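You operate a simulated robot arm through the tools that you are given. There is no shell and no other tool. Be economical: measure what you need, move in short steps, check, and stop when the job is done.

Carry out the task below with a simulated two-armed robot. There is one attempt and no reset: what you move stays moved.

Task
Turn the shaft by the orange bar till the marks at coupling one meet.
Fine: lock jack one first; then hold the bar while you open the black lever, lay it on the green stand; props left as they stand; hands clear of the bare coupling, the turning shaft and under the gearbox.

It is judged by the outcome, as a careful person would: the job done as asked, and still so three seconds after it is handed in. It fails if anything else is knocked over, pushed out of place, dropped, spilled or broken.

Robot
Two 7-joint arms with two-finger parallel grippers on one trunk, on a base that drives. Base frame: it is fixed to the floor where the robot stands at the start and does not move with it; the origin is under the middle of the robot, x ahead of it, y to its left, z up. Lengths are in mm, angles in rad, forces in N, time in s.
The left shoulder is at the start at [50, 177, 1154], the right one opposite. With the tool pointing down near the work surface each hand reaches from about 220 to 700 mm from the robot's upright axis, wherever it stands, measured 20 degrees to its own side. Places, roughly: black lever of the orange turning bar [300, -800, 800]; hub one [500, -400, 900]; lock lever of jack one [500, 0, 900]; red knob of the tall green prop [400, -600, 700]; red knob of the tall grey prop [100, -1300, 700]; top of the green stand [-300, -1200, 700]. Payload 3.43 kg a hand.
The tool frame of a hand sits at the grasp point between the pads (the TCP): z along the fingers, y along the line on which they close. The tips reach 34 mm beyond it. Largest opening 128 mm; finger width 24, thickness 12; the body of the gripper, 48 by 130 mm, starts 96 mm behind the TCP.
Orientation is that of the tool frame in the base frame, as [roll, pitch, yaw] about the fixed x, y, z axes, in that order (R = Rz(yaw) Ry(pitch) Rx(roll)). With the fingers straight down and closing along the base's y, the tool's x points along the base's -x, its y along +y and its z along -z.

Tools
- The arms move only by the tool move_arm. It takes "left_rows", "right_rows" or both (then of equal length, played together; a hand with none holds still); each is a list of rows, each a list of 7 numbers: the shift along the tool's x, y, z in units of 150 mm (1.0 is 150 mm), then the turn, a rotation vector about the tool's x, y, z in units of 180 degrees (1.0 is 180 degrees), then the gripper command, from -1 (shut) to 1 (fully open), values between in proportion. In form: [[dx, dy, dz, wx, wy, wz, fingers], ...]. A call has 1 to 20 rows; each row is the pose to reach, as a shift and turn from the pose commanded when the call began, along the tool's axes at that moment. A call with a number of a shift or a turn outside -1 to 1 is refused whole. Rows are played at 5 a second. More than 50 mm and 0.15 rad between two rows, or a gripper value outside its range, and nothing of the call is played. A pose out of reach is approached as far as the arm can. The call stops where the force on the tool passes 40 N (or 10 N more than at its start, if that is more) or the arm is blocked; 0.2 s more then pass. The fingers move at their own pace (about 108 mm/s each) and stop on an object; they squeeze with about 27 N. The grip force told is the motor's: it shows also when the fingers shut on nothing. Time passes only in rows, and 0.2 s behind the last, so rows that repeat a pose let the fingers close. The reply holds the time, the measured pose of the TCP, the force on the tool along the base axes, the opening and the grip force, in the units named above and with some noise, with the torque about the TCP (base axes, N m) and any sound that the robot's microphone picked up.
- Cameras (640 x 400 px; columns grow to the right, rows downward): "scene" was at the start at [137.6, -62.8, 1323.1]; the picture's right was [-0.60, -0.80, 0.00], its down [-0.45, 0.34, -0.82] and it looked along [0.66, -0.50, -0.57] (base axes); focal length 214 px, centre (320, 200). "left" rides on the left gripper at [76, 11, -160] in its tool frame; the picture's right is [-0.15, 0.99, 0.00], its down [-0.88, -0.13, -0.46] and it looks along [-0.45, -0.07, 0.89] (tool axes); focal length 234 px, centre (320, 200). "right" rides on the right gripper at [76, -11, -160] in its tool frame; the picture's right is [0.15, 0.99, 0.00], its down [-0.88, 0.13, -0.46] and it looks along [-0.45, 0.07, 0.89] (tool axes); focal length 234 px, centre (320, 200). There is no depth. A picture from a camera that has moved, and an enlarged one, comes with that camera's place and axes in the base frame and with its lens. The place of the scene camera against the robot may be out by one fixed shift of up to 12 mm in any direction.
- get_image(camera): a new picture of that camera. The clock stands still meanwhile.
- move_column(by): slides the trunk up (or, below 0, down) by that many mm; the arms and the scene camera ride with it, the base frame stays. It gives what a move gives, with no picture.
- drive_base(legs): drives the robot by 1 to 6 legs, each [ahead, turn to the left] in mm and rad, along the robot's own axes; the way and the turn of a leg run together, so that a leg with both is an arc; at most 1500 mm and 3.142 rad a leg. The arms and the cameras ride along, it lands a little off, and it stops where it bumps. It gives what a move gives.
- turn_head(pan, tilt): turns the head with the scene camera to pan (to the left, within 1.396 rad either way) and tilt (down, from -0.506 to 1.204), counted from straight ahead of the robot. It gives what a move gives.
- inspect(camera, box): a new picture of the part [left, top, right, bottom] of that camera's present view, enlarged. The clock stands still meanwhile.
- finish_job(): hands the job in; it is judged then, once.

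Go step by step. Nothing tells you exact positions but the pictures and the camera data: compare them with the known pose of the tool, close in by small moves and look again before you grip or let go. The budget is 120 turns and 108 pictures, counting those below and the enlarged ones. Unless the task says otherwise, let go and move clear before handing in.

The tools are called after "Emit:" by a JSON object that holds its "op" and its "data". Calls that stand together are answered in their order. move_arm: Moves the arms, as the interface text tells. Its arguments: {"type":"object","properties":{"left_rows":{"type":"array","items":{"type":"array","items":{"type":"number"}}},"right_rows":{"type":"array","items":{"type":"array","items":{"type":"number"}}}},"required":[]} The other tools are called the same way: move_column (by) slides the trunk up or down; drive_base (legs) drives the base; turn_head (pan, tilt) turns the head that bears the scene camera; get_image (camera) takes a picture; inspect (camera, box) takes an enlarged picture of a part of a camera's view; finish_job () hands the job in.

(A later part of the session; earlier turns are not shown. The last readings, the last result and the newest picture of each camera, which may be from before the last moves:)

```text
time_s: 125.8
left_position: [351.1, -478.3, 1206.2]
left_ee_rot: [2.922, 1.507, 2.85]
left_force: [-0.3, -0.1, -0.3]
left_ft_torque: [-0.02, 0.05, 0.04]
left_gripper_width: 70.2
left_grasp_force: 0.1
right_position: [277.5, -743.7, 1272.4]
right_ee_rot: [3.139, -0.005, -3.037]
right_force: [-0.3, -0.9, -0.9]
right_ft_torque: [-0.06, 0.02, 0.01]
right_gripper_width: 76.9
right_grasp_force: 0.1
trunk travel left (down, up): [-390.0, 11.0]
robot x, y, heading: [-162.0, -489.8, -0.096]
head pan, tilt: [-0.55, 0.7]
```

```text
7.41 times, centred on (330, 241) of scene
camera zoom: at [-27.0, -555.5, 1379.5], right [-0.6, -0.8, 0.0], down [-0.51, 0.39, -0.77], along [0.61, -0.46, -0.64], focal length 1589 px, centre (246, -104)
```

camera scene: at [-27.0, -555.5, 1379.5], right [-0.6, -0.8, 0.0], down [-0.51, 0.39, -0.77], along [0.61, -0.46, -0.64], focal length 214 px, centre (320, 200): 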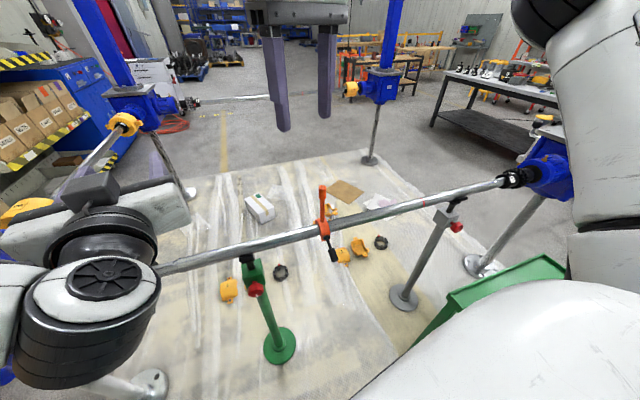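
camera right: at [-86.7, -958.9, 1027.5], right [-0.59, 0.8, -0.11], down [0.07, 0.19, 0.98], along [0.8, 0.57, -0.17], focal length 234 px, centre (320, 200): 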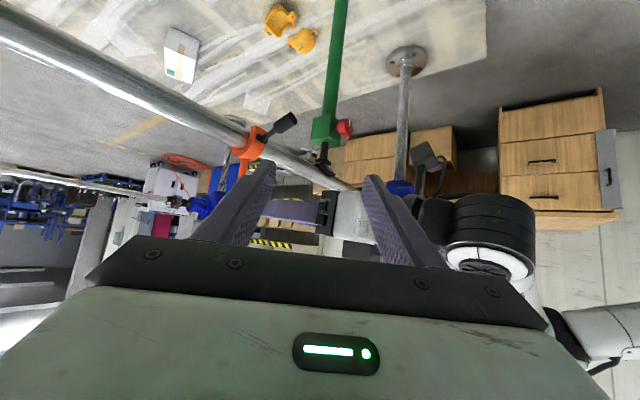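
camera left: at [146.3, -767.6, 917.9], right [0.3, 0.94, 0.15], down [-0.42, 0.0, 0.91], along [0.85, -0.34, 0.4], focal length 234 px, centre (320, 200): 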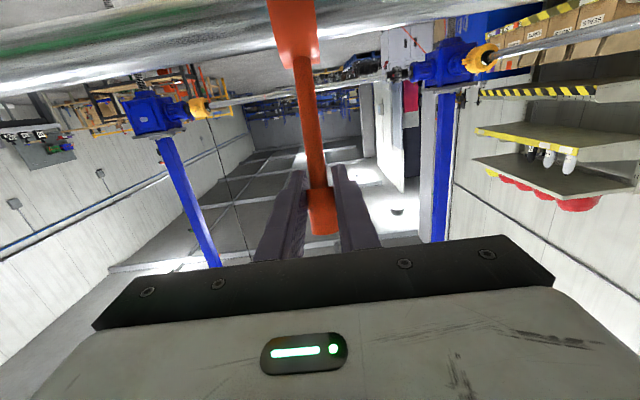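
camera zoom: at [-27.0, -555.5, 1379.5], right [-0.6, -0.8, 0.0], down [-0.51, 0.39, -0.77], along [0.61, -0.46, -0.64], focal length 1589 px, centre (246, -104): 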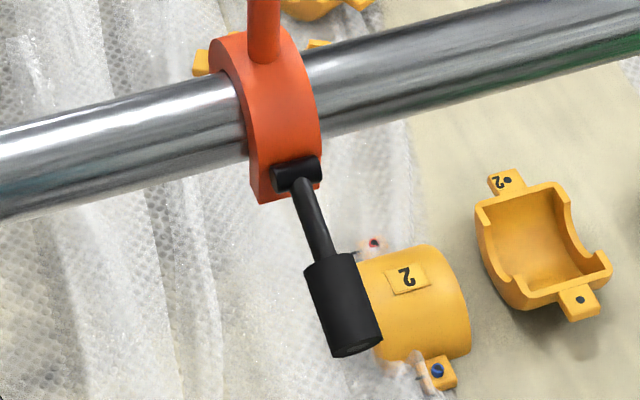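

The lever hinges on a barrel parallel to the shaft at the ring's near side, and the ring is C-shaped with its opening below. I'll bring the right hand to grip height on the near side of the bar, as before.

Emit:
{"op": "move_arm", "data": {"right_rows": [[0.06, -0.1, 0.22, 0, 0, 0.032, 0.1], [0.12, -0.2, 0.45, 0, 0, 0.065, 0.1], [0.18, -0.3, 0.68, 0, 0, 0.098, 0.1], [0.247, -0.437, 0.9, 0, 0, 0.13, 0.1]]}}

Emit:
{"op": "move_arm", "data": {"right_rows": [[0, 0, 0.25, 0, 0, 0, 0.1], [0, 0, 0.5, 0, 0, 0, 0.1], [0, 0, 0.75, 0, 0, 0, 0.1], [0, 0, 0.97, 0, 0, 0, 0.1]]}}

Emit:
{"op": "get_image", "data": {"camera": "right"}}

```text
time_s: 126.8
left_position: [350.1, -478.9, 1206.9]
left_ee_rot: [2.913, 1.509, 2.842]
left_force: [-0.2, 0.1, -0.5]
left_ft_torque: [0.0, -0.01, 0.02]
left_gripper_width: 70.3
left_grasp_force: 0.1
right_position: [246.6, -813.0, 1138.0]
right_ee_rot: [3.137, -0.003, 2.838]
right_force: [-0.5, -0.2, -0.2]
right_ft_torque: [0.0, 0.02, -0.01]
right_gripper_width: 70.4
right_grasp_force: 0.1
trunk travel left (down, up): [-390.0, 11.0]
robot x, y, heading: [-162.9, -488.0, -0.102]
head pan, tilt: [-0.55, 0.7]
```

```text
time_s: 127.8
left_position: [351.7, -479.1, 1206.5]
left_ee_rot: [2.922, 1.508, 2.85]
left_force: [-0.1, 0.7, -0.4]
left_ft_torque: [-0.01, -0.01, 0.01]
left_gripper_width: 70.3
left_grasp_force: 0.0
right_position: [246.4, -812.2, 990.6]
right_ee_rot: [3.139, -0.003, 2.841]
right_force: [-0.1, 0.9, -0.4]
right_ft_torque: [0.0, -0.03, -0.04]
right_gripper_width: 70.2
right_grasp_force: 0.1
trunk travel left (down, up): [-390.0, 11.0]
robot x, y, heading: [-161.9, -482.4, -0.099]
head pan, tilt: [-0.55, 0.7]
```

```text
20 pictures are left
camera right: at [171.7, -801.5, 1151.2], right [0.15, 0.99, 0.0], down [0.88, -0.14, 0.45], along [0.45, -0.07, -0.89], focal length 234 px, centre (320, 200)
```

right: 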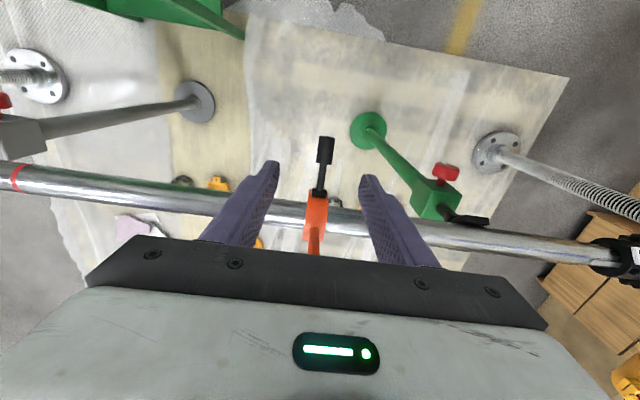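

Emit:
{"op": "move_arm", "data": {"right_rows": [[-0.2, 0, 0, 0, 0, 0, 0.1], [-0.4, 0, 0, 0, 0, 0, 0.1], [-0.63, 0, 0, 0, 0, 0, 0.1]]}}

Emit:
{"op": "get_image", "data": {"camera": "right"}}

```text
time_s: 128.6
left_position: [352.0, -479.2, 1206.3]
left_ee_rot: [2.926, 1.505, 2.854]
left_force: [-0.1, -0.6, -0.2]
left_ft_torque: [-0.02, 0.03, 0.03]
left_gripper_width: 70.7
left_grasp_force: 0.1
right_position: [336.1, -841.0, 989.4]
right_ee_rot: [3.141, -0.005, 2.842]
right_force: [-0.8, 0.6, -0.5]
right_ft_torque: [0.0, 0.04, -0.01]
right_gripper_width: 70.2
right_grasp_force: 0.1
trunk travel left (down, up): [-390.0, 11.0]
robot x, y, heading: [-162.2, -489.3, -0.1]
head pan, tilt: [-0.55, 0.7]
```

```text
19 pictures are left
camera right: at [262.6, -830.2, 1150.3], right [0.15, 0.99, 0.0], down [0.88, -0.14, 0.45], along [0.45, -0.07, -0.89], focal length 234 px, centre (320, 200)
```

right: 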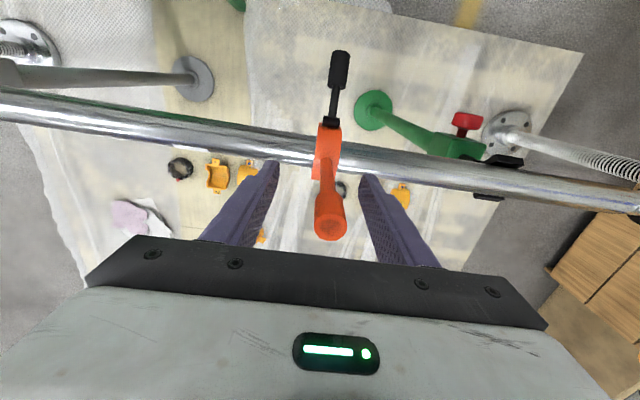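

The handle is 10 mm ahead and about 6 mm to +y. I'll correct and grip.

Emit:
{"op": "move_arm", "data": {"right_rows": [[-0.065, 0.045, 0, 0, 0, 0, 0.1], [-0.065, 0.045, 0, 0, 0, 0, -1], [-0.065, 0.045, 0, 0, 0, 0, -1], [-0.065, 0.045, 0, 0, 0, 0, -1]]}}

```text
time_s: 129.6
left_position: [352.4, -478.9, 1206.5]
left_ee_rot: [2.928, 1.505, 2.857]
left_force: [-0.5, 0.1, -0.2]
left_ft_torque: [0.01, 0.0, 0.02]
left_gripper_width: 70.2
left_grasp_force: 0.1
right_position: [348.0, -834.6, 991.2]
right_ee_rot: [3.139, -0.004, 2.841]
right_force: [1.9, 4.7, -0.3]
right_ft_torque: [-0.09, -0.13, 0.01]
right_gripper_width: 22.1
right_grasp_force: 26.9
trunk travel left (down, up): [-390.0, 11.0]
robot x, y, heading: [-161.0, -486.8, -0.098]
head pan, tilt: [-0.55, 0.7]
```

Right hand holds the bar (22 mm, little force). Now I'll bring the left hand over and below, tilted 45° down, towards the lever knob at about (252,-812,855).

Emit:
{"op": "move_arm", "data": {"left_rows": [[0.12, -0.14, -0.17, 0, 0, 0, 0], [0.24, -0.28, -0.34, 0, 0, 0, 0], [0.36, -0.42, -0.52, 0, 0, 0, 0], [0.48, -0.56, -0.69, 0, 0, 0, 0], [0.6, -0.7, -0.86, 0, 0, 0, 0]]}}

Emit:
{"op": "move_arm", "data": {"left_rows": [[0.108, -0.123, 0, 0.0122, 0.038, 0.0046, 0], [0.217, -0.247, 0, 0.0243, 0.076, 0.0092, 0], [0.325, -0.37, 0, 0.0365, 0.114, 0.0138, 0], [0.433, -0.493, 0, 0.0487, 0.152, 0.0183, 0], [0.542, -0.617, 0, 0.0608, 0.19, 0.0229, 0], [0.65, -0.74, 0, 0.073, 0.228, 0.0275, 0]]}}

Emit:
{"op": "get_image", "data": {"camera": "left"}}

```text
time_s: 131.0
left_position: [250.6, -537.1, 1139.7]
left_ee_rot: [-2.596, 1.467, -2.561]
left_force: [0.0, 0.2, 1.2]
left_ft_torque: [-0.02, -0.01, 0.0]
left_gripper_width: 63.9
left_grasp_force: 0.1
left hand out of reach, approached as far as the arm can: row 5
right_position: [347.5, -836.9, 990.8]
right_ee_rot: [3.138, -0.003, 2.841]
right_force: [1.8, 2.7, 0.5]
right_ft_torque: [-0.28, 0.09, -0.07]
right_gripper_width: 21.6
right_grasp_force: 26.8
trunk travel left (down, up): [-390.0, 11.0]
robot x, y, heading: [-163.5, -489.4, -0.1]
head pan, tilt: [-0.55, 0.7]
stopped in row 5 (left hand): the arm was blocked; the commanded pose is now the measured one
```

```text
time_s: 132.4
left_position: [244.2, -655.0, 1048.8]
left_ee_rot: [-3.042, 0.774, 3.001]
left_force: [0.2, -0.6, 0.6]
left_ft_torque: [0.02, 0.02, -0.02]
left_gripper_width: 63.7
left_grasp_force: 0.0
right_position: [349.0, -835.3, 990.9]
right_ee_rot: [3.14, -0.006, 2.842]
right_force: [3.0, 3.7, -1.0]
right_ft_torque: [-0.17, 0.01, 0.05]
right_gripper_width: 21.4
right_grasp_force: 27.5
trunk travel left (down, up): [-390.0, 11.0]
robot x, y, heading: [-161.9, -484.4, -0.1]
head pan, tilt: [-0.55, 0.7]
```

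```text
18 pictures are left
camera left: at [86.3, -605.1, 1107.8], right [0.31, 0.95, 0.03], down [0.29, -0.13, 0.95], along [0.91, -0.29, -0.31], focal length 234 px, centre (320, 200)
```

left: 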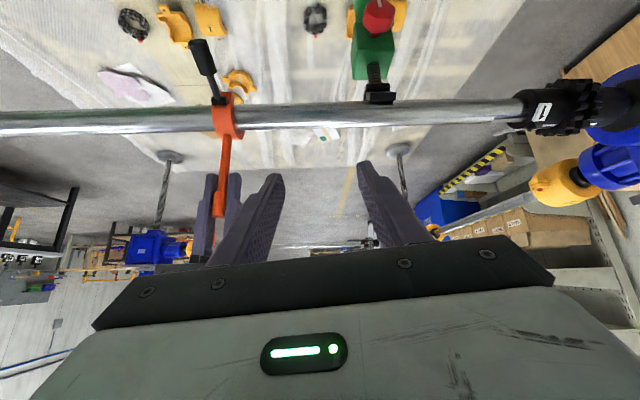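

The left camera now sees the lever well, and I put its knob at about (259,-811,840). I'll close in to about 80 mm short of it and look again.

Emit:
{"op": "move_arm", "data": {"left_rows": [[0.16, -0.179, 0.146, 0, 0, 0, 0], [0.32, -0.357, 0.291, 0, 0, 0, 0], [0.48, -0.536, 0.437, 0, 0, 0, 0], [0.64, -0.714, 0.582, 0, 0, 0, 0], [0.8, -0.893, 0.728, 0, 0, 0, 0]]}}

Emit:
{"op": "get_image", "data": {"camera": "left"}}

```text
time_s: 133.8
left_position: [272.7, -707.3, 922.3]
left_ee_rot: [-3.112, 0.8, 3.049]
left_force: [0.5, 0.1, 0.5]
left_ft_torque: [0.03, 0.03, 0.0]
left_gripper_width: 64.1
left_grasp_force: 0.1
left hand out of reach, approached as far as the arm can: row 4, 5
right_position: [348.6, -836.3, 991.0]
right_ee_rot: [3.14, -0.003, 2.843]
right_force: [1.6, 1.8, -0.3]
right_ft_torque: [-0.32, 0.0, -0.03]
right_gripper_width: 21.5
right_grasp_force: 26.8
trunk travel left (down, up): [-390.0, 11.0]
robot x, y, heading: [-160.6, -487.5, -0.099]
head pan, tilt: [-0.55, 0.7]
stopped in row 5 (left hand): the arm was blocked; the commanded pose is now the measured one
```

```text
17 pictures are left
camera left: at [109.0, -676.1, 978.2], right [0.22, 0.97, 0.08], down [0.27, -0.14, 0.95], along [0.94, -0.18, -0.29], focal length 234 px, centre (320, 200)
```

left: 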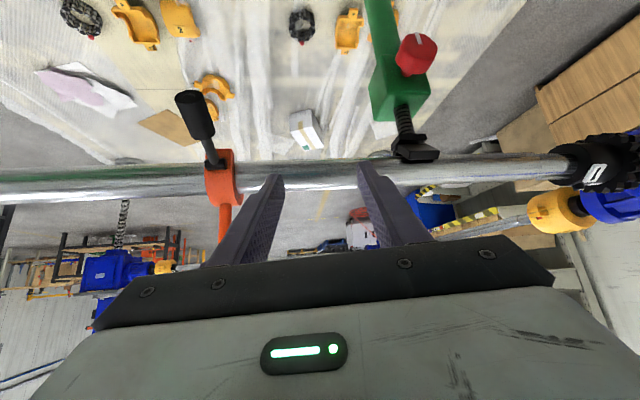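

The left arm is at its limit in that direction. I'll turn the hand to point rightwards, which suits the arm, so the closed fingers become a bar I can lift the lever with from below.

Emit:
{"op": "move_arm", "data": {"left_rows": [[0, 0, -0.03, 0.0346, -0.016, 0.0222, -1], [0, 0, -0.06, 0.0692, -0.0321, 0.0444, -1], [0, 0, -0.1, 0.1038, -0.0481, 0.0666, -1], [0, 0, -0.1, 0.1385, -0.0641, 0.0889, -1], [0, 0, -0.1, 0.1731, -0.0801, 0.1111, -1], [0, 0, -0.1, 0.2077, -0.0962, 0.1333, -1], [0, 0, -0.1, 0.2423, -0.1122, 0.1555, -1]]}}

Emit:
{"op": "get_image", "data": {"camera": "left"}}

```text
time_s: 135.4
left_position: [257.5, -709.5, 932.8]
left_ee_rot: [-3.004, 1.055, 2.558]
left_force: [-0.3, 0.1, 0.1]
left_ft_torque: [0.02, 0.01, 0.0]
left_gripper_width: 0.0
left_grasp_force: 26.8
left hand out of reach, approached as far as the arm can: row 5, 6, 7
right_position: [346.7, -836.1, 991.1]
right_ee_rot: [3.139, -0.005, 2.84]
right_force: [0.5, 4.3, -0.3]
right_ft_torque: [-0.17, 0.05, 0.05]
right_gripper_width: 21.9
right_grasp_force: 27.2
trunk travel left (down, up): [-390.0, 11.0]
robot x, y, heading: [-164.5, -488.5, -0.101]
head pan, tilt: [-0.55, 0.7]
```

```text
16 pictures are left
camera left: at [133.4, -586.1, 943.9], right [0.7, 0.72, 0.06], down [-0.02, -0.07, 1.0], along [0.72, -0.7, -0.04], focal length 234 px, centre (320, 200)
```

left: 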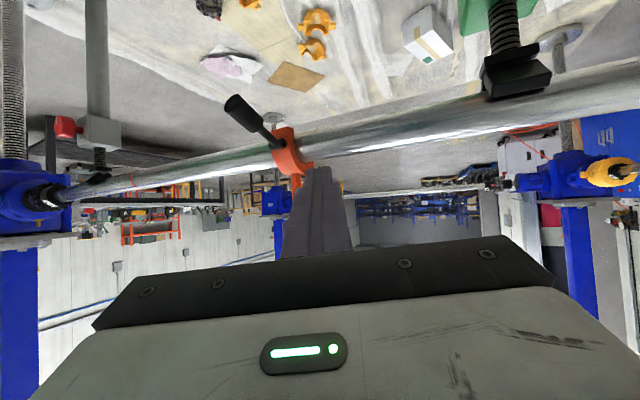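

The knob is at about (254,-807,840). I'll lower the closed fingers to below the lever's height, still left of it.

Emit:
{"op": "move_arm", "data": {"left_rows": [[0.17, -0.056, 0.107, 0, 0, 0, -1], [0.34, -0.112, 0.213, 0, 0, 0, -1], [0.51, -0.167, 0.32, 0, 0, 0, -1], [0.68, -0.223, 0.427, 0, 0, 0, -1]]}}

Emit:
{"op": "get_image", "data": {"camera": "left"}}

```text
time_s: 136.6
left_position: [283.1, -697.9, 921.4]
left_ee_rot: [-2.975, 1.063, 2.647]
left_force: [-0.3, 0.2, 0.5]
left_ft_torque: [-0.03, 0.01, -0.02]
left_gripper_width: 0.0
left_grasp_force: 26.4
left hand out of reach, approached as far as the arm can: row 1, 2, 3, 4
right_position: [347.7, -836.7, 990.5]
right_ee_rot: [3.14, -0.004, 2.842]
right_force: [0.5, 1.6, 0.5]
right_ft_torque: [-0.19, 0.08, 0.0]
right_gripper_width: 21.8
right_grasp_force: 26.9
trunk travel left (down, up): [-390.0, 11.0]
robot x, y, heading: [-158.7, -485.3, -0.094]
head pan, tilt: [-0.55, 0.7]
stopped in row 4 (left hand): the arm was blocked; the commanded pose is now the measured one
```

```text
15 pictures are left
camera left: at [150.8, -583.4, 930.7], right [0.65, 0.76, 0.05], down [-0.01, -0.05, 1.0], along [0.76, -0.65, -0.03], focal length 234 px, centre (320, 200)
```

left: 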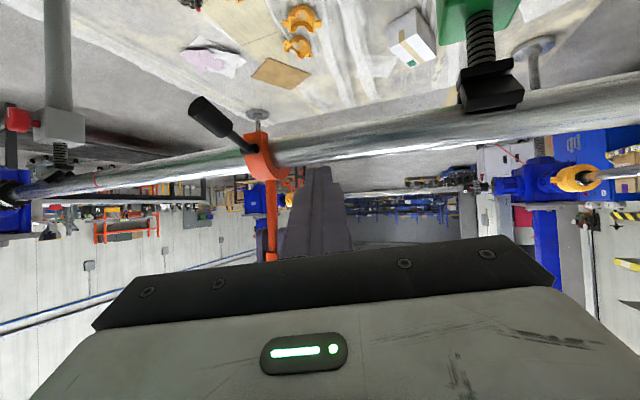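

The left arm can't get low enough here. A pose with the bar nearly straight ahead will let the left hold the bar from above and the right reach the lever from its own side. I'll release and withdraw both hands.

Emit:
{"op": "move_arm", "data": {"left_rows": [[0, 0, -0.25, 0, 0, 0, -1], [0, 0, -0.5, 0, 0, 0, -1], [0, 0, -0.75, 0, 0, 0, -1], [-0.25, 0, -0.9, 0, 0, 0, -1], [-0.5, 0, -0.9, 0, 0, 0, 0], [-0.75, 0, -0.9, 0, 0, 0, 0]], "right_rows": [[0, 0, 0, 0, 0, 0, 0.1], [0, 0, 0, 0, 0, 0, 0.1], [0.3, 0, 0, 0, 0, 0, 0.1], [0.6, 0, -0.05, 0, 0, 0, 0.1], [0.75, 0, -0.3, 0, 0, 0, 0.1], [0.75, 0, -0.6, 0, 0, 0, 0.1]]}}

Emit:
{"op": "drive_base", "data": {"legs": [[0, 0.6], [-200, 0], [0, -0.7], [118, 0]]}}

```text
time_s: 138.0
left_position: [236.7, -649.0, 1085.4]
left_ee_rot: [-2.979, 1.064, 2.639]
left_force: [1.0, 0.4, 0.1]
left_ft_torque: [0.0, 0.0, -0.01]
left_gripper_width: 63.9
left_grasp_force: 0.0
right_position: [239.7, -803.5, 1082.2]
right_ee_rot: [3.141, -0.005, 2.841]
right_force: [-0.8, -0.1, -0.7]
right_ft_torque: [-0.02, 0.01, -0.02]
right_gripper_width: 70.6
right_grasp_force: 0.0
trunk travel left (down, up): [-390.0, 11.0]
robot x, y, heading: [-158.9, -491.7, -0.099]
head pan, tilt: [-0.55, 0.7]
```

```text
time_s: 143.9
left_position: [154.5, -811.9, 1084.3]
left_ee_rot: [-2.978, 1.065, 2.53]
left_force: [-0.1, -0.2, 0.0]
left_ft_torque: [-0.02, 0.02, -0.02]
left_gripper_width: 64.1
left_grasp_force: 0.0
right_position: [143.3, -964.4, 1081.1]
right_ee_rot: [3.14, -0.005, 2.732]
right_force: [0.5, 0.1, 0.0]
right_ft_torque: [0.01, 0.04, 0.01]
right_gripper_width: 70.3
right_grasp_force: 0.1
trunk travel left (down, up): [-390.0, 11.0]
robot x, y, heading: [-225.7, -607.2, -0.209]
head pan, tilt: [-0.55, 0.7]
```

Emit:
{"op": "move_arm", "data": {"left_rows": [[0, 0, 0, 0, 0.0424, 0, 0.1], [0, 0, 0, 0, 0.0848, 0, 0.1], [0, 0, 0, 0, 0.127, 0, 0.1], [0, 0, 0, 0, 0.1695, 0, 0.1], [0, 0, 0, 0, 0.212, 0, 0.1], [0, 0, 0, 0, 0.254, 0, 0.1], [0, 0, 0, 0, 0.297, 0, 0.1], [0, 0, 0, 0, 0.339, 0, 0.1]], "right_rows": [[0, -0.2, 0, 0, 0, 0, 0.1], [0, -0.4, 0, 0, 0, 0, 0.1], [0, -0.6, 0, 0, 0, 0, 0.1], [0, -0.8, 0, 0, 0, 0, 0.1], [0, -0.8, 0, 0, 0, 0, 0.1], [0, -0.8, 0, 0, 0, 0, 0.1], [0, -0.8, 0, 0, 0, 0, 0.1], [0, -0.8, 0, 0, 0, 0, 0.1]]}}

```text
time_s: 145.7
left_position: [154.1, -810.6, 1083.8]
left_ee_rot: [-3.064, 0.002, 2.388]
left_force: [0.5, -0.2, -0.5]
left_ft_torque: [0.0, -0.01, -0.03]
left_gripper_width: 70.3
left_grasp_force: 0.1
right_position: [93.7, -1074.7, 1082.2]
right_ee_rot: [3.139, -0.006, 2.733]
right_force: [-0.6, -0.5, -0.9]
right_ft_torque: [0.02, 0.02, 0.04]
right_gripper_width: 70.6
right_grasp_force: 0.2
trunk travel left (down, up): [-390.0, 11.0]
robot x, y, heading: [-224.0, -606.2, -0.21]
head pan, tilt: [-0.55, 0.7]
```

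Emit:
{"op": "move_arm", "data": {"left_rows": [[-0.09, 0.094, 0.125, -0.005, 0, -0.0286, 0.1], [-0.181, 0.188, 0.25, -0.01, 0, -0.0572, 0.1], [-0.272, 0.283, 0.376, -0.015, 0, -0.0858, 0.1], [-0.362, 0.377, 0.5, -0.02, 0, -0.1144, 0.1], [-0.453, 0.471, 0.627, -0.0247, 0, -0.143, 0.1]]}}

Emit:
{"op": "get_image", "data": {"camera": "left"}}

```text
time_s: 146.9
left_position: [249.4, -812.4, 984.7]
left_ee_rot: [3.14, -0.011, 2.839]
left_force: [0.5, 0.1, 0.0]
left_ft_torque: [0.0, -0.01, 0.03]
left_gripper_width: 70.4
left_grasp_force: 0.0
right_position: [93.4, -1074.7, 1081.2]
right_ee_rot: [3.138, -0.005, 2.731]
right_force: [0.0, 0.3, 0.3]
right_ft_torque: [0.03, 0.0, 0.0]
right_gripper_width: 70.0
right_grasp_force: 0.1
trunk travel left (down, up): [-390.0, 11.0]
robot x, y, heading: [-223.3, -608.4, -0.208]
head pan, tilt: [-0.55, 0.7]
```

```text
14 pictures are left
camera left: at [182.0, -780.2, 1144.5], right [0.43, 0.9, 0.0], down [0.81, -0.39, 0.44], along [0.4, -0.19, -0.9], focal length 234 px, centre (320, 200)
```

left: 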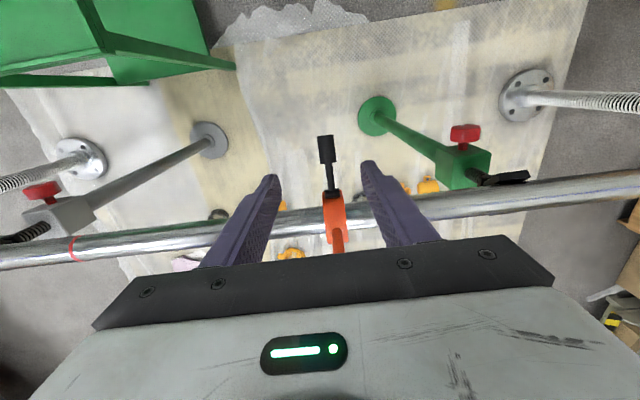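

The left hand now reaches comfortably. The handle position is known from the last grip (347,-836), so I'll advance 100 mm and grip it.

Emit:
{"op": "move_arm", "data": {"left_rows": [[-0.2, 0.02, -0.02, 0, 0, 0, 0.1], [-0.4, 0.043, -0.04, 0, 0, 0, 0.1], [-0.6, 0.043, -0.04, 0, 0, 0, 0.1], [-0.667, 0.043, -0.04, 0, 0, 0, 0.1], [-0.667, 0.043, -0.04, 0, 0, 0, -1], [-0.667, 0.043, -0.04, 0, 0, 0, -1], [-0.667, 0.043, -0.04, 0, 0, 0, -1]]}}

```text
time_s: 148.7
left_position: [341.9, -769.1, 989.4]
left_ee_rot: [3.141, -0.015, 2.894]
left_force: [1.2, -0.5, 0.2]
left_ft_torque: [-0.03, -0.01, 0.0]
left_gripper_width: 0.0
left_grasp_force: 27.4
left hand out of reach, approached as far as the arm can: row 2, 3, 4, 5, 6, 7
right_position: [93.7, -1074.3, 1082.2]
right_ee_rot: [3.139, -0.006, 2.731]
right_force: [-0.1, -1.1, -0.7]
right_ft_torque: [0.02, 0.01, -0.06]
right_gripper_width: 70.0
right_grasp_force: 0.1
trunk travel left (down, up): [-390.0, 11.0]
robot x, y, heading: [-219.7, -603.2, -0.206]
head pan, tilt: [-0.55, 0.7]
stopped in row 7 (left hand): the arm was blocked; the commanded pose is now the measured one
```

The arm slid sideways at full stretch and closed on nothing, without touching anything. I'll draw the hand back, open it, and drive about 100 mm closer.

Emit:
{"op": "move_arm", "data": {"left_rows": [[0.25, 0, -0.1, 0, 0, 0, 0.1], [0.5, 0, -0.2, 0, 0, 0, 0.1], [0.75, -0.05, -0.3, 0, 0, 0, 0.1], [1, -0.1, -0.4, 0, 0, 0, 0.1]]}}

Emit:
{"op": "drive_base", "data": {"legs": [[105, 0], [0, 0.055]]}}

```text
time_s: 149.7
left_position: [189.3, -747.1, 1049.7]
left_ee_rot: [3.141, -0.012, 2.893]
left_force: [0.8, -0.4, 0.5]
left_ft_torque: [0.05, -0.02, -0.02]
left_gripper_width: 70.5
left_grasp_force: 0.1
right_position: [94.0, -1073.2, 1081.6]
right_ee_rot: [3.14, -0.005, 2.732]
right_force: [-0.9, 0.0, 0.1]
right_ft_torque: [-0.06, -0.03, 0.01]
right_gripper_width: 70.6
right_grasp_force: 0.1
trunk travel left (down, up): [-390.0, 11.0]
robot x, y, heading: [-223.5, -604.4, -0.207]
head pan, tilt: [-0.55, 0.7]
```

```text
time_s: 151.3
left_position: [300.2, -745.9, 1050.8]
left_ee_rot: [3.142, -0.013, 2.948]
left_force: [-0.3, 0.4, -1.3]
left_ft_torque: [-0.05, 0.02, 0.01]
left_gripper_width: 70.3
left_grasp_force: 0.0
right_position: [223.2, -1076.7, 1081.2]
right_ee_rot: [3.14, -0.004, 2.788]
right_force: [0.7, 0.5, -0.1]
right_ft_torque: [-0.03, 0.05, -0.01]
right_gripper_width: 70.6
right_grasp_force: 0.0
trunk travel left (down, up): [-390.0, 11.0]
robot x, y, heading: [-119.6, -626.1, -0.15]
head pan, tilt: [-0.55, 0.7]
```

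Emit:
{"op": "move_arm", "data": {"left_rows": [[0.15, -0.05, 0, 0, 0, 0.009, 0.1], [0.237, -0.2, 0.1, 0, 0, 0.018, 0.1], [0.237, -0.35, 0.25, 0, 0, 0.027, 0.1], [0.237, -0.454, 0.4, 0, 0, 0.0353, 0.1]]}}

Emit:
{"op": "move_arm", "data": {"left_rows": [[-0.2, 0, 0, 0, 0, 0, 0.1], [-0.4, 0, 0, 0, 0, 0, 0.1], [-0.6, 0, 0, 0, 0, 0, 0.1]]}}

```text
time_s: 152.3
left_position: [251.8, -806.8, 990.1]
left_ee_rot: [-3.141, -0.014, 2.834]
left_force: [0.9, 0.3, 0.1]
left_ft_torque: [0.02, -0.02, -0.01]
left_gripper_width: 70.4
left_grasp_force: 0.0
right_position: [222.9, -1077.0, 1081.9]
right_ee_rot: [3.138, -0.005, 2.789]
right_force: [-0.6, -0.6, -0.6]
right_ft_torque: [0.03, -0.03, 0.02]
right_gripper_width: 70.6
right_grasp_force: 0.1
trunk travel left (down, up): [-390.0, 11.0]
robot x, y, heading: [-120.5, -629.5, -0.155]
head pan, tilt: [-0.55, 0.7]
```

```text
time_s: 153.1
left_position: [338.2, -833.6, 988.3]
left_ee_rot: [3.142, -0.014, 2.833]
left_force: [0.2, -0.8, -0.2]
left_ft_torque: [0.0, 0.03, -0.01]
left_gripper_width: 70.4
left_grasp_force: 0.1
right_position: [222.6, -1078.1, 1082.0]
right_ee_rot: [3.137, -0.005, 2.789]
right_force: [0.1, -0.5, 0.5]
right_ft_torque: [0.01, 0.01, 0.0]
right_gripper_width: 70.2
right_grasp_force: 0.0
trunk travel left (down, up): [-390.0, 11.0]
robot x, y, heading: [-123.3, -628.6, -0.151]
head pan, tilt: [-0.55, 0.7]
```

Reached exactly, no warnings. A few millimetres more, then close on the handle.

Emit:
{"op": "move_arm", "data": {"left_rows": [[-0.06, 0, 0, 0, 0, 0, 0.1], [-0.06, 0, 0, 0, 0, 0, -1], [-0.06, 0, 0, 0, 0, 0, -1], [-0.06, 0, 0, 0, 0, 0, -1]]}}

Emit:
{"op": "get_image", "data": {"camera": "left"}}

```text
time_s: 154.1
left_position: [346.1, -835.5, 989.2]
left_ee_rot: [-3.141, -0.013, 2.836]
left_force: [1.4, 0.7, 0.6]
left_ft_torque: [0.05, -0.05, -0.04]
left_gripper_width: 22.1
left_grasp_force: 27.0
right_position: [223.4, -1077.0, 1080.0]
right_ee_rot: [3.137, -0.005, 2.79]
right_force: [0.2, -0.1, -1.1]
right_ft_torque: [0.0, -0.02, 0.02]
right_gripper_width: 70.1
right_grasp_force: 0.1
trunk travel left (down, up): [-390.0, 11.0]
robot x, y, heading: [-120.2, -627.6, -0.15]
head pan, tilt: [-0.55, 0.7]
```

```text
13 pictures are left
camera left: at [280.9, -803.0, 1149.0], right [0.44, 0.9, 0.0], down [0.81, -0.39, 0.44], along [0.4, -0.2, -0.9], focal length 234 px, centre (320, 200)
```

left: 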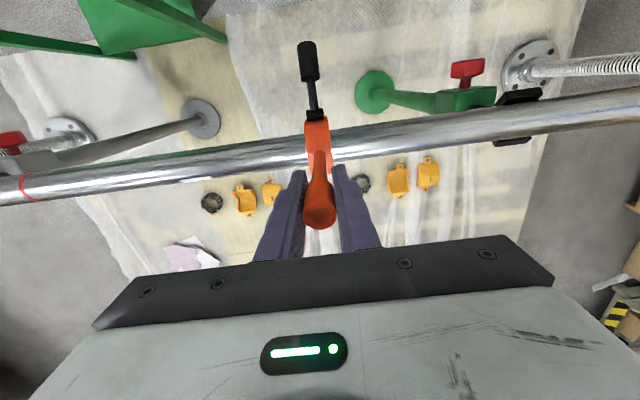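

The left hand holds the bar from above with almost no load. Now I'll bring the right hand, tilted about 30° forward, towards the lever knob at about (255,-807,843).

Emit:
{"op": "move_arm", "data": {"right_rows": [[0.144, 0.157, 0.09, 0, -0.029, -0.0025, 0], [0.288, 0.313, 0.18, 0, -0.058, -0.005, 0], [0.432, 0.47, 0.27, 0, -0.087, -0.0075, 0], [0.575, 0.627, 0.36, 0, -0.117, -0.01, 0], [0.719, 0.783, 0.45, 0, -0.146, -0.0125, 0], [0.863, 0.94, 0.54, 0, -0.175, -0.015, 0]]}}

```text
time_s: 155.5
left_position: [347.6, -835.1, 987.8]
left_ee_rot: [-3.137, -0.015, 2.834]
left_force: [0.9, 1.3, 1.1]
left_ft_torque: [-0.31, -0.01, -0.11]
left_gripper_width: 21.9
left_grasp_force: 26.8
right_position: [235.3, -887.5, 999.0]
right_ee_rot: [-3.129, 0.544, 2.841]
right_force: [-0.2, -1.0, -0.5]
right_ft_torque: [-0.02, 0.02, 0.0]
right_gripper_width: 64.3
right_grasp_force: 0.1
right hand out of reach, approached as far as the arm can: row 4, 5, 6
trunk travel left (down, up): [-390.0, 11.0]
robot x, y, heading: [-120.5, -629.1, -0.151]
head pan, tilt: [-0.55, 0.7]
```

Emit:
{"op": "move_arm", "data": {"right_rows": [[0.15, 0.03, 0.13, 0, 0, 0, 0], [0.3, 0.07, 0.26, 0, 0, 0, 0], [0.437, 0.1, 0.39, 0, 0, 0, 0]]}}

```text
time_s: 156.3
left_position: [346.7, -836.4, 989.2]
left_ee_rot: [3.14, -0.015, 2.836]
left_force: [0.5, 1.4, 0.5]
left_ft_torque: [0.12, -0.07, 0.04]
left_gripper_width: 21.7
left_grasp_force: 26.6
right_position: [213.0, -873.2, 921.1]
right_ee_rot: [-3.133, 0.547, 2.842]
right_force: [-0.5, -0.6, -0.2]
right_ft_torque: [-0.01, 0.0, 0.0]
right_gripper_width: 64.0
right_grasp_force: 0.1
right hand out of reach, approached as far as the arm can: row 3
trunk travel left (down, up): [-390.0, 11.0]
robot x, y, heading: [-120.5, -629.5, -0.153]
head pan, tilt: [-0.55, 0.7]
```

Emit:
{"op": "move_arm", "data": {"right_rows": [[0, 0.16, 0.03, 0, 0, 0, 0], [0, 0.32, 0.06, 0, 0, 0, 0], [0, 0.49, 0.09, 0, 0, 0, 0]]}}

Emit:
{"op": "get_image", "data": {"camera": "right"}}

```text
time_s: 157.1
left_position: [346.9, -836.4, 989.2]
left_ee_rot: [-3.14, -0.015, 2.836]
left_force: [0.2, 1.1, 0.4]
left_ft_torque: [-0.02, -0.06, 0.01]
left_gripper_width: 21.8
left_grasp_force: 27.0
right_position: [242.3, -857.6, 942.9]
right_ee_rot: [-3.131, 0.545, 2.839]
right_force: [0.7, -0.9, 0.3]
right_ft_torque: [-0.01, 0.02, -0.02]
right_gripper_width: 63.9
right_grasp_force: 0.0
right hand out of reach, approached as far as the arm can: row 1, 2, 3
trunk travel left (down, up): [-390.0, 11.0]
robot x, y, heading: [-120.9, -625.7, -0.154]
head pan, tilt: [-0.55, 0.7]
```

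```text
12 pictures are left
camera right: at [99.1, -823.1, 1040.4], right [0.18, 0.98, -0.08], down [0.53, -0.03, 0.84], along [0.83, -0.2, -0.53], focal length 234 px, centre (320, 200)
```

right: 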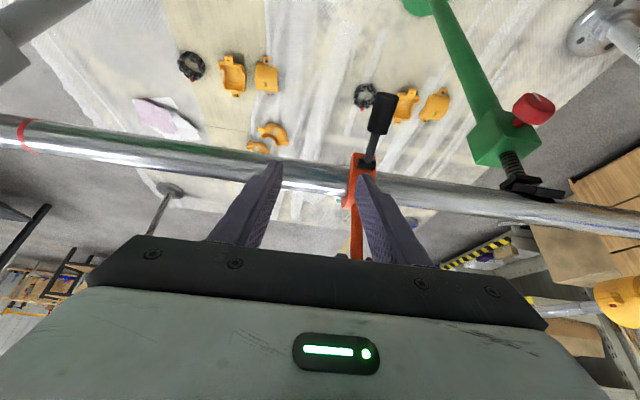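

The right wrist can't come further left, but it can stay right if the fingers point leftwards. I'll turn the hand to point left and slightly down, closed, so the fingers can slide under the lever.

Emit:
{"op": "move_arm", "data": {"right_rows": [[0.04, -0.08, 0.03, -0.0274, -0.0095, -0.0313, -1], [0.08, -0.16, 0.06, -0.0548, -0.019, -0.0626, -1], [0.11, -0.21, 0.1, -0.0823, -0.0286, -0.0938, -1], [0.15, -0.21, 0.13, -0.1097, -0.0381, -0.1251, -1], [0.19, -0.21, 0.16, -0.1371, -0.0477, -0.1564, -1], [0.23, -0.21, 0.19, -0.1645, -0.0572, -0.1877, -1], [0.26, -0.21, 0.22, -0.1919, -0.0667, -0.219, -1], [0.3, -0.21, 0.25, -0.2194, -0.0762, -0.2502, -1], [0.34, -0.21, 0.29, -0.2468, -0.0858, -0.2815, -1], [0.377, -0.21, 0.317, -0.2742, -0.0953, -0.3128, -1]]}}

Emit:
{"op": "get_image", "data": {"camera": "right"}}

```text
time_s: 159.3
left_position: [347.3, -836.1, 989.9]
left_ee_rot: [-3.142, -0.014, 2.835]
left_force: [0.9, 1.9, -0.6]
left_ft_torque: [-0.04, -0.04, 0.05]
left_gripper_width: 22.0
left_grasp_force: 26.7
right_position: [208.7, -881.5, 873.4]
right_ee_rot: [-3.136, 0.887, -2.145]
right_force: [0.7, 0.1, 0.0]
right_ft_torque: [0.02, -0.04, -0.02]
right_gripper_width: 0.0
right_grasp_force: 26.9
right hand out of reach, approached as far as the arm can: row 2, 3, 5, 6, 7
trunk travel left (down, up): [-390.0, 11.0]
robot x, y, heading: [-124.2, -628.3, -0.15]
head pan, tilt: [-0.55, 0.7]
```

```text
11 pictures are left
camera right: at [124.9, -1030.9, 916.3], right [-0.88, 0.46, -0.12], down [0.0, 0.24, 0.97], along [0.48, 0.85, -0.21], focal length 234 px, centre (320, 200)
```

right: 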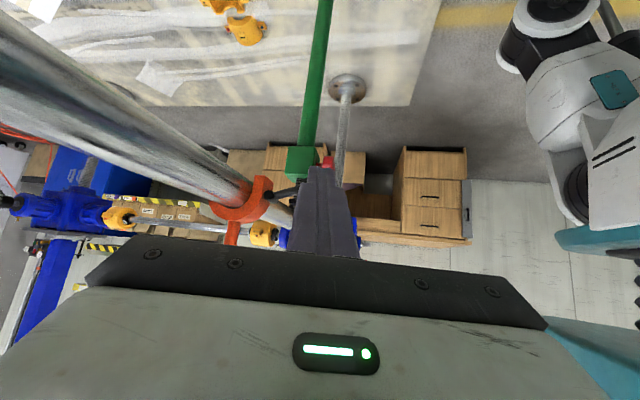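

The right hand reached the spot exactly. I'll zoom in on the lever from here.

Emit:
{"op": "inspect", "data": {"camera": "right", "box": [200, 130, 360, 240]}}

```text
3.64 times, centred on (280, 185) of right
camera zoom: at [124.9, -1030.9, 916.3], right [-0.88, 0.46, -0.12], down [0.0, 0.24, 0.97], along [0.48, 0.85, -0.21], focal length 852 px, centre (466, 254)
```

zoom: 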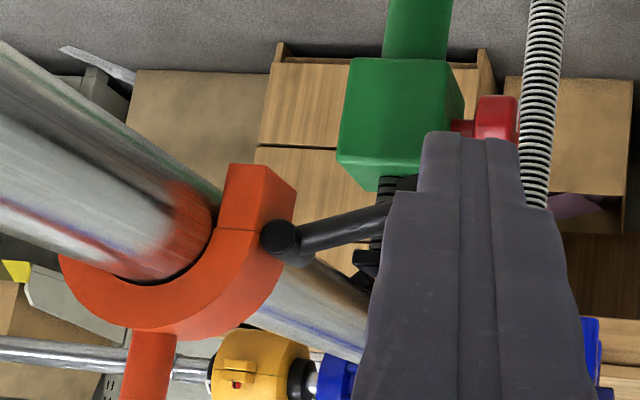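

The C-shaped ring opens downwards, and the lever's hinge barrel is clear to see. I'll slide the closed fingers along their axis until they lie beneath the knob.

Emit:
{"op": "move_arm", "data": {"right_rows": [[0, 0, 0.19, 0, 0, 0, -1], [0, 0, 0.38, 0, 0, 0, -1], [0, 0, 0.57, 0, 0, 0, -1], [0, 0, 0.72, 0, 0, 0, -1]]}}

Emit:
{"op": "get_image", "data": {"camera": "right"}}

```text
time_s: 160.3
left_position: [346.6, -836.0, 989.3]
left_ee_rot: [-3.137, -0.016, 2.835]
left_force: [-0.1, 0.4, 0.6]
left_ft_torque: [-0.13, 0.24, -0.09]
left_gripper_width: 21.7
left_grasp_force: 27.2
right_position: [271.2, -860.6, 880.0]
right_ee_rot: [-3.142, 0.881, -2.147]
right_force: [0.4, -1.0, -1.0]
right_ft_torque: [-0.02, -0.01, 0.0]
right_gripper_width: 0.1
right_grasp_force: 27.1
right hand out of reach, approached as far as the arm can: row 1, 2, 3, 4
trunk travel left (down, up): [-390.0, 11.0]
robot x, y, heading: [-121.1, -628.0, -0.15]
head pan, tilt: [-0.55, 0.7]
```

```text
9 pictures are left
camera right: at [186.8, -1011.5, 923.5], right [-0.88, 0.46, -0.11], down [0.0, 0.24, 0.97], along [0.47, 0.85, -0.22], focal length 234 px, centre (320, 200)
```

right: 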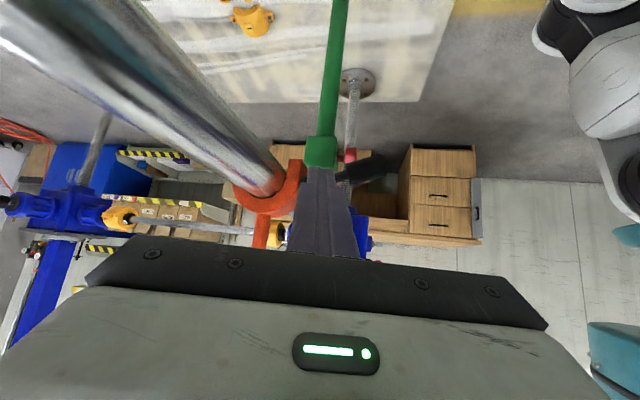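

The wrist is too close to my shoulder in that pose. With the hand level the wrist sits lower and farther away, so I'll withdraw a little, level the hand and come in lower.

Emit:
{"op": "move_arm", "data": {"right_rows": [[0, 0, -0.15, 0, 0, 0, -1], [0.1, 0.05, -0.25, 0, -0.03, 0, -1], [0.2, 0.1, -0.25, 0, -0.06, 0, -1], [0.3, 0.15, -0.22, 0, -0.09, 0, -1], [0.4, 0.19, -0.15, 0, -0.12, 0, -1], [0.5, 0.23, -0.05, 0, -0.155, 0, -1], [0.608, 0.269, 0.038, 0, -0.19, 0, -1]]}}

```text
time_s: 161.9
left_position: [345.0, -836.3, 989.6]
left_ee_rot: [-3.141, -0.014, 2.837]
left_force: [-1.3, 0.9, 1.4]
left_ft_torque: [0.21, -0.19, 0.05]
left_gripper_width: 21.6
left_grasp_force: 26.9
right_position: [159.9, -922.0, 933.2]
right_ee_rot: [-3.114, 1.462, -2.122]
right_force: [0.6, -0.5, -0.5]
right_ft_torque: [0.0, 0.0, 0.01]
right_gripper_width: 0.0
right_grasp_force: 27.0
right hand out of reach, approached as far as the arm can: row 3, 4, 5, 6, 7
trunk travel left (down, up): [-390.0, 11.0]
robot x, y, heading: [-118.9, -626.9, -0.152]
head pan, tilt: [-0.55, 0.7]
```

That still hits a limit. The pose further back suited the left arm (hand level), and from there the right wrist would have room too. I'll release, withdraw and drive back there.

Emit:
{"op": "move_arm", "data": {"left_rows": [[0, 0, 0, 0, 0, 0, 0.1], [0, 0, 0, 0, 0, 0, 0.1], [0.3, 0, 0, 0, 0, 0, 0.1], [0.6, 0, 0, 0, 0, 0, 0.1], [0.8, 0.1, -0.2, 0, 0, 0, 0.1], [1, 0.3, -0.4, 0, 0, 0, 0.1]], "right_rows": [[-0.1, 0, 0, 0, 0, 0, -1], [-0.2, 0, 0, 0, 0, 0, -1], [-0.3, 0, 0, 0, 0, 0, -1], [-0.4, 0, 0, 0, 0, 0, -1], [-0.4, 0, 0, 0, 0, 0, -1], [-0.4, 0, 0, 0, 0, 0, -1]]}}

Emit:
{"op": "drive_base", "data": {"legs": [[0, -0.07], [-255, 0], [0, -0.08]]}}

Emit:
{"op": "move_arm", "data": {"left_rows": [[-0.04, 0.08, 0, 0, -0.0417, 0, 0.1], [-0.08, 0.16, 0, 0, -0.0833, 0, 0.1], [-0.12, 0.24, 0, 0, -0.125, 0, 0.1], [-0.17, 0.3, 0, 0, -0.1667, 0, 0.1], [-0.21, 0.3, 0, 0, -0.2083, 0, 0.1], [-0.25, 0.3, 0, 0, -0.25, 0, 0.1], [-0.29, 0.3, 0, 0, -0.2917, 0, 0.1], [-0.33, 0.3, 0, 0, -0.3333, 0, 0.1], [-0.37, 0.3, 0, 0, -0.375, 0, 0.1], [-0.42, 0.3, 0, 0, -0.4167, 0, 0.1], [-0.46, 0.3, 0, 0, -0.4583, 0, 0.1], [-0.5, 0.3, 0, 0, -0.49, 0, 0.1]]}}

```text
refused: row 6 steps farther than a row can; nothing moved
```

```text
time_s: 162.8
left_position: [347.3, -842.3, 988.3]
left_ee_rot: [3.106, -0.015, 2.81]
left_force: [-0.6, 10.8, 4.1]
left_ft_torque: [-0.57, 0.63, -0.01]
left_gripper_width: 22.5
left_grasp_force: 27.0
right_position: [145.0, -934.5, 931.3]
right_ee_rot: [-3.106, 1.459, -2.166]
right_force: [-0.5, 0.3, -0.6]
right_ft_torque: [0.01, 0.02, 0.01]
right_gripper_width: 0.0
right_grasp_force: 26.4
trunk travel left (down, up): [-390.0, 11.0]
robot x, y, heading: [-121.4, -624.7, -0.2]
head pan, tilt: [-0.55, 0.7]
stopped in leg 1: the force on the tool passed its limit at 60 N (the readings are from after the stop); the commanded pose is now the measured one
```

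```text
time_s: 165.4
left_position: [432.2, -829.4, 989.0]
left_ee_rot: [2.548, 1.516, 2.214]
left_force: [-10.2, -19.1, 4.5]
left_ft_torque: [-0.17, 0.61, 0.93]
left_gripper_width: 82.6
left_grasp_force: 11.0
right_position: [144.3, -938.0, 929.7]
right_ee_rot: [-3.117, 1.462, -2.174]
right_force: [-0.1, -0.7, 0.4]
right_ft_torque: [0.01, -0.01, 0.0]
right_gripper_width: 0.1
right_grasp_force: 26.4
trunk travel left (down, up): [-390.0, 11.0]
robot x, y, heading: [-120.7, -628.6, -0.203]
head pan, tilt: [-0.55, 0.7]
```

I chained calls that depended on one another, which was a mistake: the first was refused and the rest still ran. I'll look at the state before doing anything else.

Emit:
{"op": "get_image", "data": {"camera": "left"}}

Emit:
{"op": "get_image", "data": {"camera": "scene"}}

```text
8 pictures are left
camera left: at [283.4, -763.6, 921.4], right [0.33, 0.93, 0.18], down [-0.44, -0.01, 0.9], along [0.83, -0.37, 0.41], focal length 234 px, centre (320, 200)
```

left: 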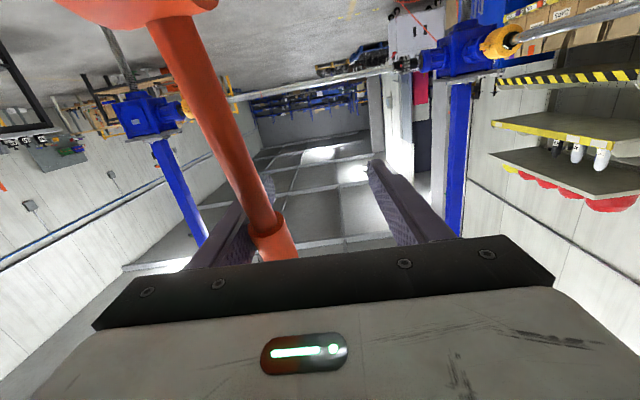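

```text
7 pictures are left
camera scene: at [5.9, -710.2, 1379.4], right [-0.68, -0.73, 0.0], down [-0.47, 0.44, -0.76], along [0.56, -0.52, -0.64], focal length 214 px, centre (320, 200)
```

scene: 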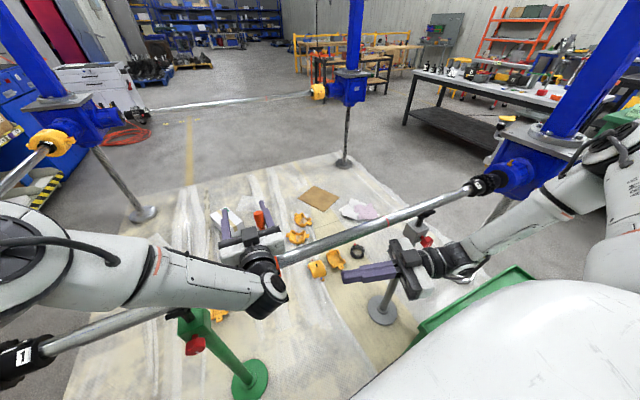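

The bar is still upright between the open fingers, leaning on one of them. I'll relieve it with a small sideways shift and draw the left hand straight back.

Emit:
{"op": "move_arm", "data": {"left_rows": [[0, -0.06, 0, 0, 0, 0, 0.3], [0, -0.12, -0.1, 0, 0, 0, 0.3], [0, -0.12, -0.35, 0, 0, 0, 0.3], [0, -0.12, -0.6, 0, 0, 0, 0.3], [0, -0.12, -0.85, 0, 0, 0, 0.3], [0, -0.12, -1, 0, 0, 0, 0.3]]}}

```text
time_s: 166.8
left_position: [304.5, -782.7, 1002.9]
left_ee_rot: [2.568, 1.529, 2.286]
left_force: [0.0, -0.5, -0.4]
left_ft_torque: [0.02, -0.01, -0.01]
left_gripper_width: 83.2
left_grasp_force: 0.0
right_position: [144.5, -935.8, 932.7]
right_ee_rot: [-3.116, 1.458, -2.172]
right_force: [0.1, 0.0, 0.0]
right_ft_torque: [0.02, -0.03, -0.01]
right_gripper_width: 0.0
right_grasp_force: 27.1
trunk travel left (down, up): [-390.0, 11.0]
robot x, y, heading: [-118.0, -631.6, -0.198]
head pan, tilt: [-0.55, 0.7]
```

Emit:
{"op": "drive_base", "data": {"legs": [[-255, 0], [0, -0.1]]}}

Emit:
{"op": "turn_head", "data": {"pan": 0.0, "tilt": 0.6}}

Emit:
{"op": "get_image", "data": {"camera": "scene"}}

```text
time_s: 169.1
left_position: [37.7, -772.9, 993.7]
left_ee_rot: [2.549, 1.514, 2.16]
left_force: [-0.3, 0.0, -0.1]
left_ft_torque: [-0.03, -0.02, 0.0]
left_gripper_width: 83.3
left_grasp_force: 0.1
right_position: [-135.1, -910.8, 931.6]
right_ee_rot: [-3.115, 1.459, -2.275]
right_force: [-0.2, -0.4, -0.5]
right_ft_torque: [-0.02, 0.01, 0.0]
right_gripper_width: 0.0
right_grasp_force: 26.6
trunk travel left (down, up): [-390.0, 11.0]
robot x, y, heading: [-369.1, -576.6, -0.297]
head pan, tilt: [-0.55, 0.7]
```

```text
time_s: 170.1
left_position: [39.1, -772.0, 994.1]
left_ee_rot: [2.562, 1.513, 2.178]
left_force: [0.3, -0.2, -0.2]
left_ft_torque: [0.03, -0.01, 0.01]
left_gripper_width: 83.1
left_grasp_force: 0.1
right_position: [-134.8, -911.0, 931.2]
right_ee_rot: [-3.116, 1.46, -2.276]
right_force: [-0.6, 0.0, 0.2]
right_ft_torque: [0.01, -0.01, -0.03]
right_gripper_width: 0.0
right_grasp_force: 26.6
trunk travel left (down, up): [-390.0, 11.0]
robot x, y, heading: [-367.3, -580.4, -0.299]
head pan, tilt: [0.0, 0.6]
```

```text
6 pictures are left
camera scene: at [-219.8, -633.0, 1388.1], right [-0.3, -0.96, 0.0], down [-0.54, 0.17, -0.82], along [0.79, -0.24, -0.57], focal length 214 px, centre (320, 200)
```

scene: 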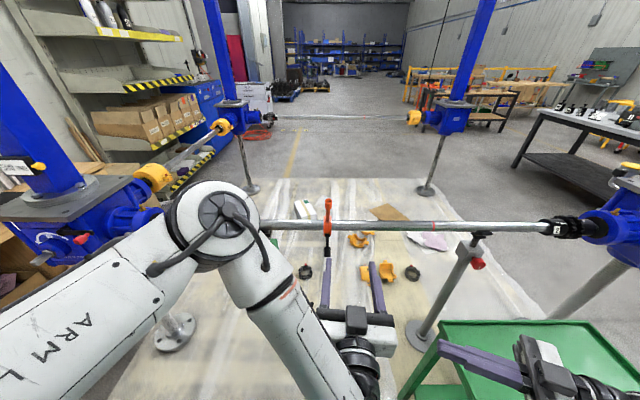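

The bar still stands. I'll move the left arm to the earlier waiting pose in front of it, with the column up, because from there the coupling was visible.

Emit:
{"op": "move_arm", "data": {"left_rows": [[-0.18, 0.03, 0.1, -0.005, 0, 0, 0.2], [-0.36, 0.06, 0.2, -0.01, 0, 0, 0.2], [-0.54, 0.1, 0.3, -0.016, 0, 0, 0.2], [-0.72, 0.13, 0.4, -0.021, 0, 0, 0.2], [-0.9, 0.16, 0.5, -0.027, 0, 0, 0.2]]}}

Emit:
{"op": "move_arm", "data": {"left_rows": [[-0.12, 0.04, 0.12, 0, 0, 0, 0.2], [-0.25, 0.08, 0.25, 0, 0, 0, 0.2], [-0.37, 0.12, 0.38, 0, 0, 0, 0.2], [-0.5, 0.16, 0.5, 0, 0, 0, 0.2]]}}

Emit:
{"op": "turn_head", "data": {"pan": 0.4, "tilt": 0.4}}

Emit:
{"op": "inspect", "data": {"camera": "scene", "box": [256, 228, 296, 258]}}

```text
time_s: 171.3
left_position: [117.7, -786.5, 1126.1]
left_ee_rot: [2.48, 1.513, 2.176]
left_force: [-0.1, -0.6, 0.0]
left_ft_torque: [-0.02, 0.0, 0.02]
left_gripper_width: 77.0
left_grasp_force: 0.1
right_position: [-135.5, -910.5, 932.0]
right_ee_rot: [-3.114, 1.459, -2.274]
right_force: [-1.1, 0.3, -0.6]
right_ft_torque: [0.01, 0.01, 0.0]
right_gripper_width: 0.0
right_grasp_force: 27.4
trunk travel left (down, up): [-390.0, 11.0]
robot x, y, heading: [-366.7, -575.8, -0.299]
head pan, tilt: [0.0, 0.6]
```

```text
time_s: 172.3
left_position: [200.3, -788.3, 1199.4]
left_ee_rot: [2.459, 1.512, 2.153]
left_force: [0.0, 0.3, 0.3]
left_ft_torque: [0.0, -0.02, 0.02]
left_gripper_width: 76.9
left_grasp_force: 0.1
right_position: [-134.9, -910.5, 930.9]
right_ee_rot: [-3.115, 1.458, -2.276]
right_force: [0.1, -0.2, 0.1]
right_ft_torque: [0.02, -0.03, -0.01]
right_gripper_width: 0.2
right_grasp_force: 26.8
trunk travel left (down, up): [-390.0, 11.0]
robot x, y, heading: [-365.0, -576.4, -0.3]
head pan, tilt: [0.0, 0.6]
```

```text
time_s: 173.2
left_position: [199.5, -787.1, 1198.1]
left_ee_rot: [2.471, 1.514, 2.168]
left_force: [-0.4, 0.2, 0.0]
left_ft_torque: [0.01, 0.03, -0.01]
left_gripper_width: 76.5
left_grasp_force: 0.1
right_position: [-135.7, -910.0, 931.7]
right_ee_rot: [-3.118, 1.46, -2.275]
right_force: [0.6, 0.9, 0.1]
right_ft_torque: [-0.01, 0.02, -0.02]
right_gripper_width: 0.0
right_grasp_force: 27.4
trunk travel left (down, up): [-390.0, 11.0]
robot x, y, heading: [-368.3, -577.4, -0.299]
head pan, tilt: [0.4, 0.4]
```

```text
13.33 times, centred on (276, 243) of scene
camera zoom: at [-212.0, -597.6, 1406.3], right [0.1, -1.0, 0.0], down [-0.39, -0.04, -0.92], along [0.92, 0.09, -0.39], focal length 2860 px, centre (907, -373)
```

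zoom: 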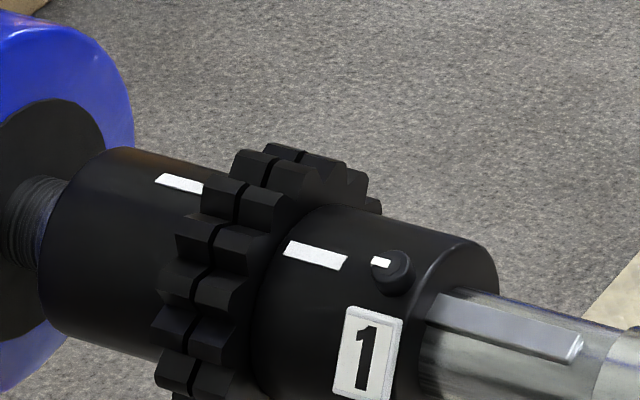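

During that mishap the shaft was turned back by about one tooth (roughly 22°), so I must turn it again. I'll lower the column and grip the bar with the level left hand, as before.

Emit:
{"op": "move_column", "data": {"by": -208}}

Emit:
{"op": "move_arm", "data": {"left_rows": [[0, -0.02, 0.2, 0, 0, 0, 0.2], [0, -0.044, 0.4, 0, 0, 0, 0.2], [0, -0.044, 0.6, 0, 0, 0, 0.2], [0, -0.044, 0.71, 0, 0, 0, 0.2], [0, -0.044, 0.71, 0, 0, 0, -1], [0, -0.044, 0.71, 0, 0, 0, -1], [0, -0.044, 0.71, 0, 0, 0, -1]]}}

```text
time_s: 174.7
left_position: [196.8, -789.3, 1042.9]
left_ee_rot: [2.474, 1.512, 2.168]
left_force: [-0.5, -0.6, -0.4]
left_ft_torque: [-0.02, 0.02, 0.0]
left_gripper_width: 77.0
left_grasp_force: 0.1
right_position: [-135.2, -910.2, 782.3]
right_ee_rot: [-3.139, 1.466, -2.3]
right_force: [-15.1, 1.8, 40.2]
right_ft_torque: [-5.57, 5.94, -2.13]
right_gripper_width: 0.1
right_grasp_force: 26.6
trunk travel left (down, up): [-235.0, 166.0]
robot x, y, heading: [-368.9, -575.9, -0.306]
head pan, tilt: [0.4, 0.4]
stopped: the force on the tool passed its limit at 214 N (the readings are from after the stop); the commanded pose is now the measured one
```

```text
time_s: 176.3
left_position: [297.0, -824.6, 1038.7]
left_ee_rot: [2.495, 1.515, 2.187]
left_force: [-0.6, -0.7, 0.2]
left_ft_torque: [-0.01, -0.02, -0.01]
left_gripper_width: 0.0
left_grasp_force: 27.1
right_position: [-134.2, -909.9, 781.1]
right_ee_rot: [-3.098, 1.465, -2.261]
right_force: [-13.9, 7.2, 41.2]
right_ft_torque: [-5.27, 6.15, -2.89]
right_gripper_width: 0.0
right_grasp_force: 27.4
trunk travel left (down, up): [-235.0, 166.0]
robot x, y, heading: [-368.2, -576.3, -0.307]
head pan, tilt: [0.4, 0.4]
```

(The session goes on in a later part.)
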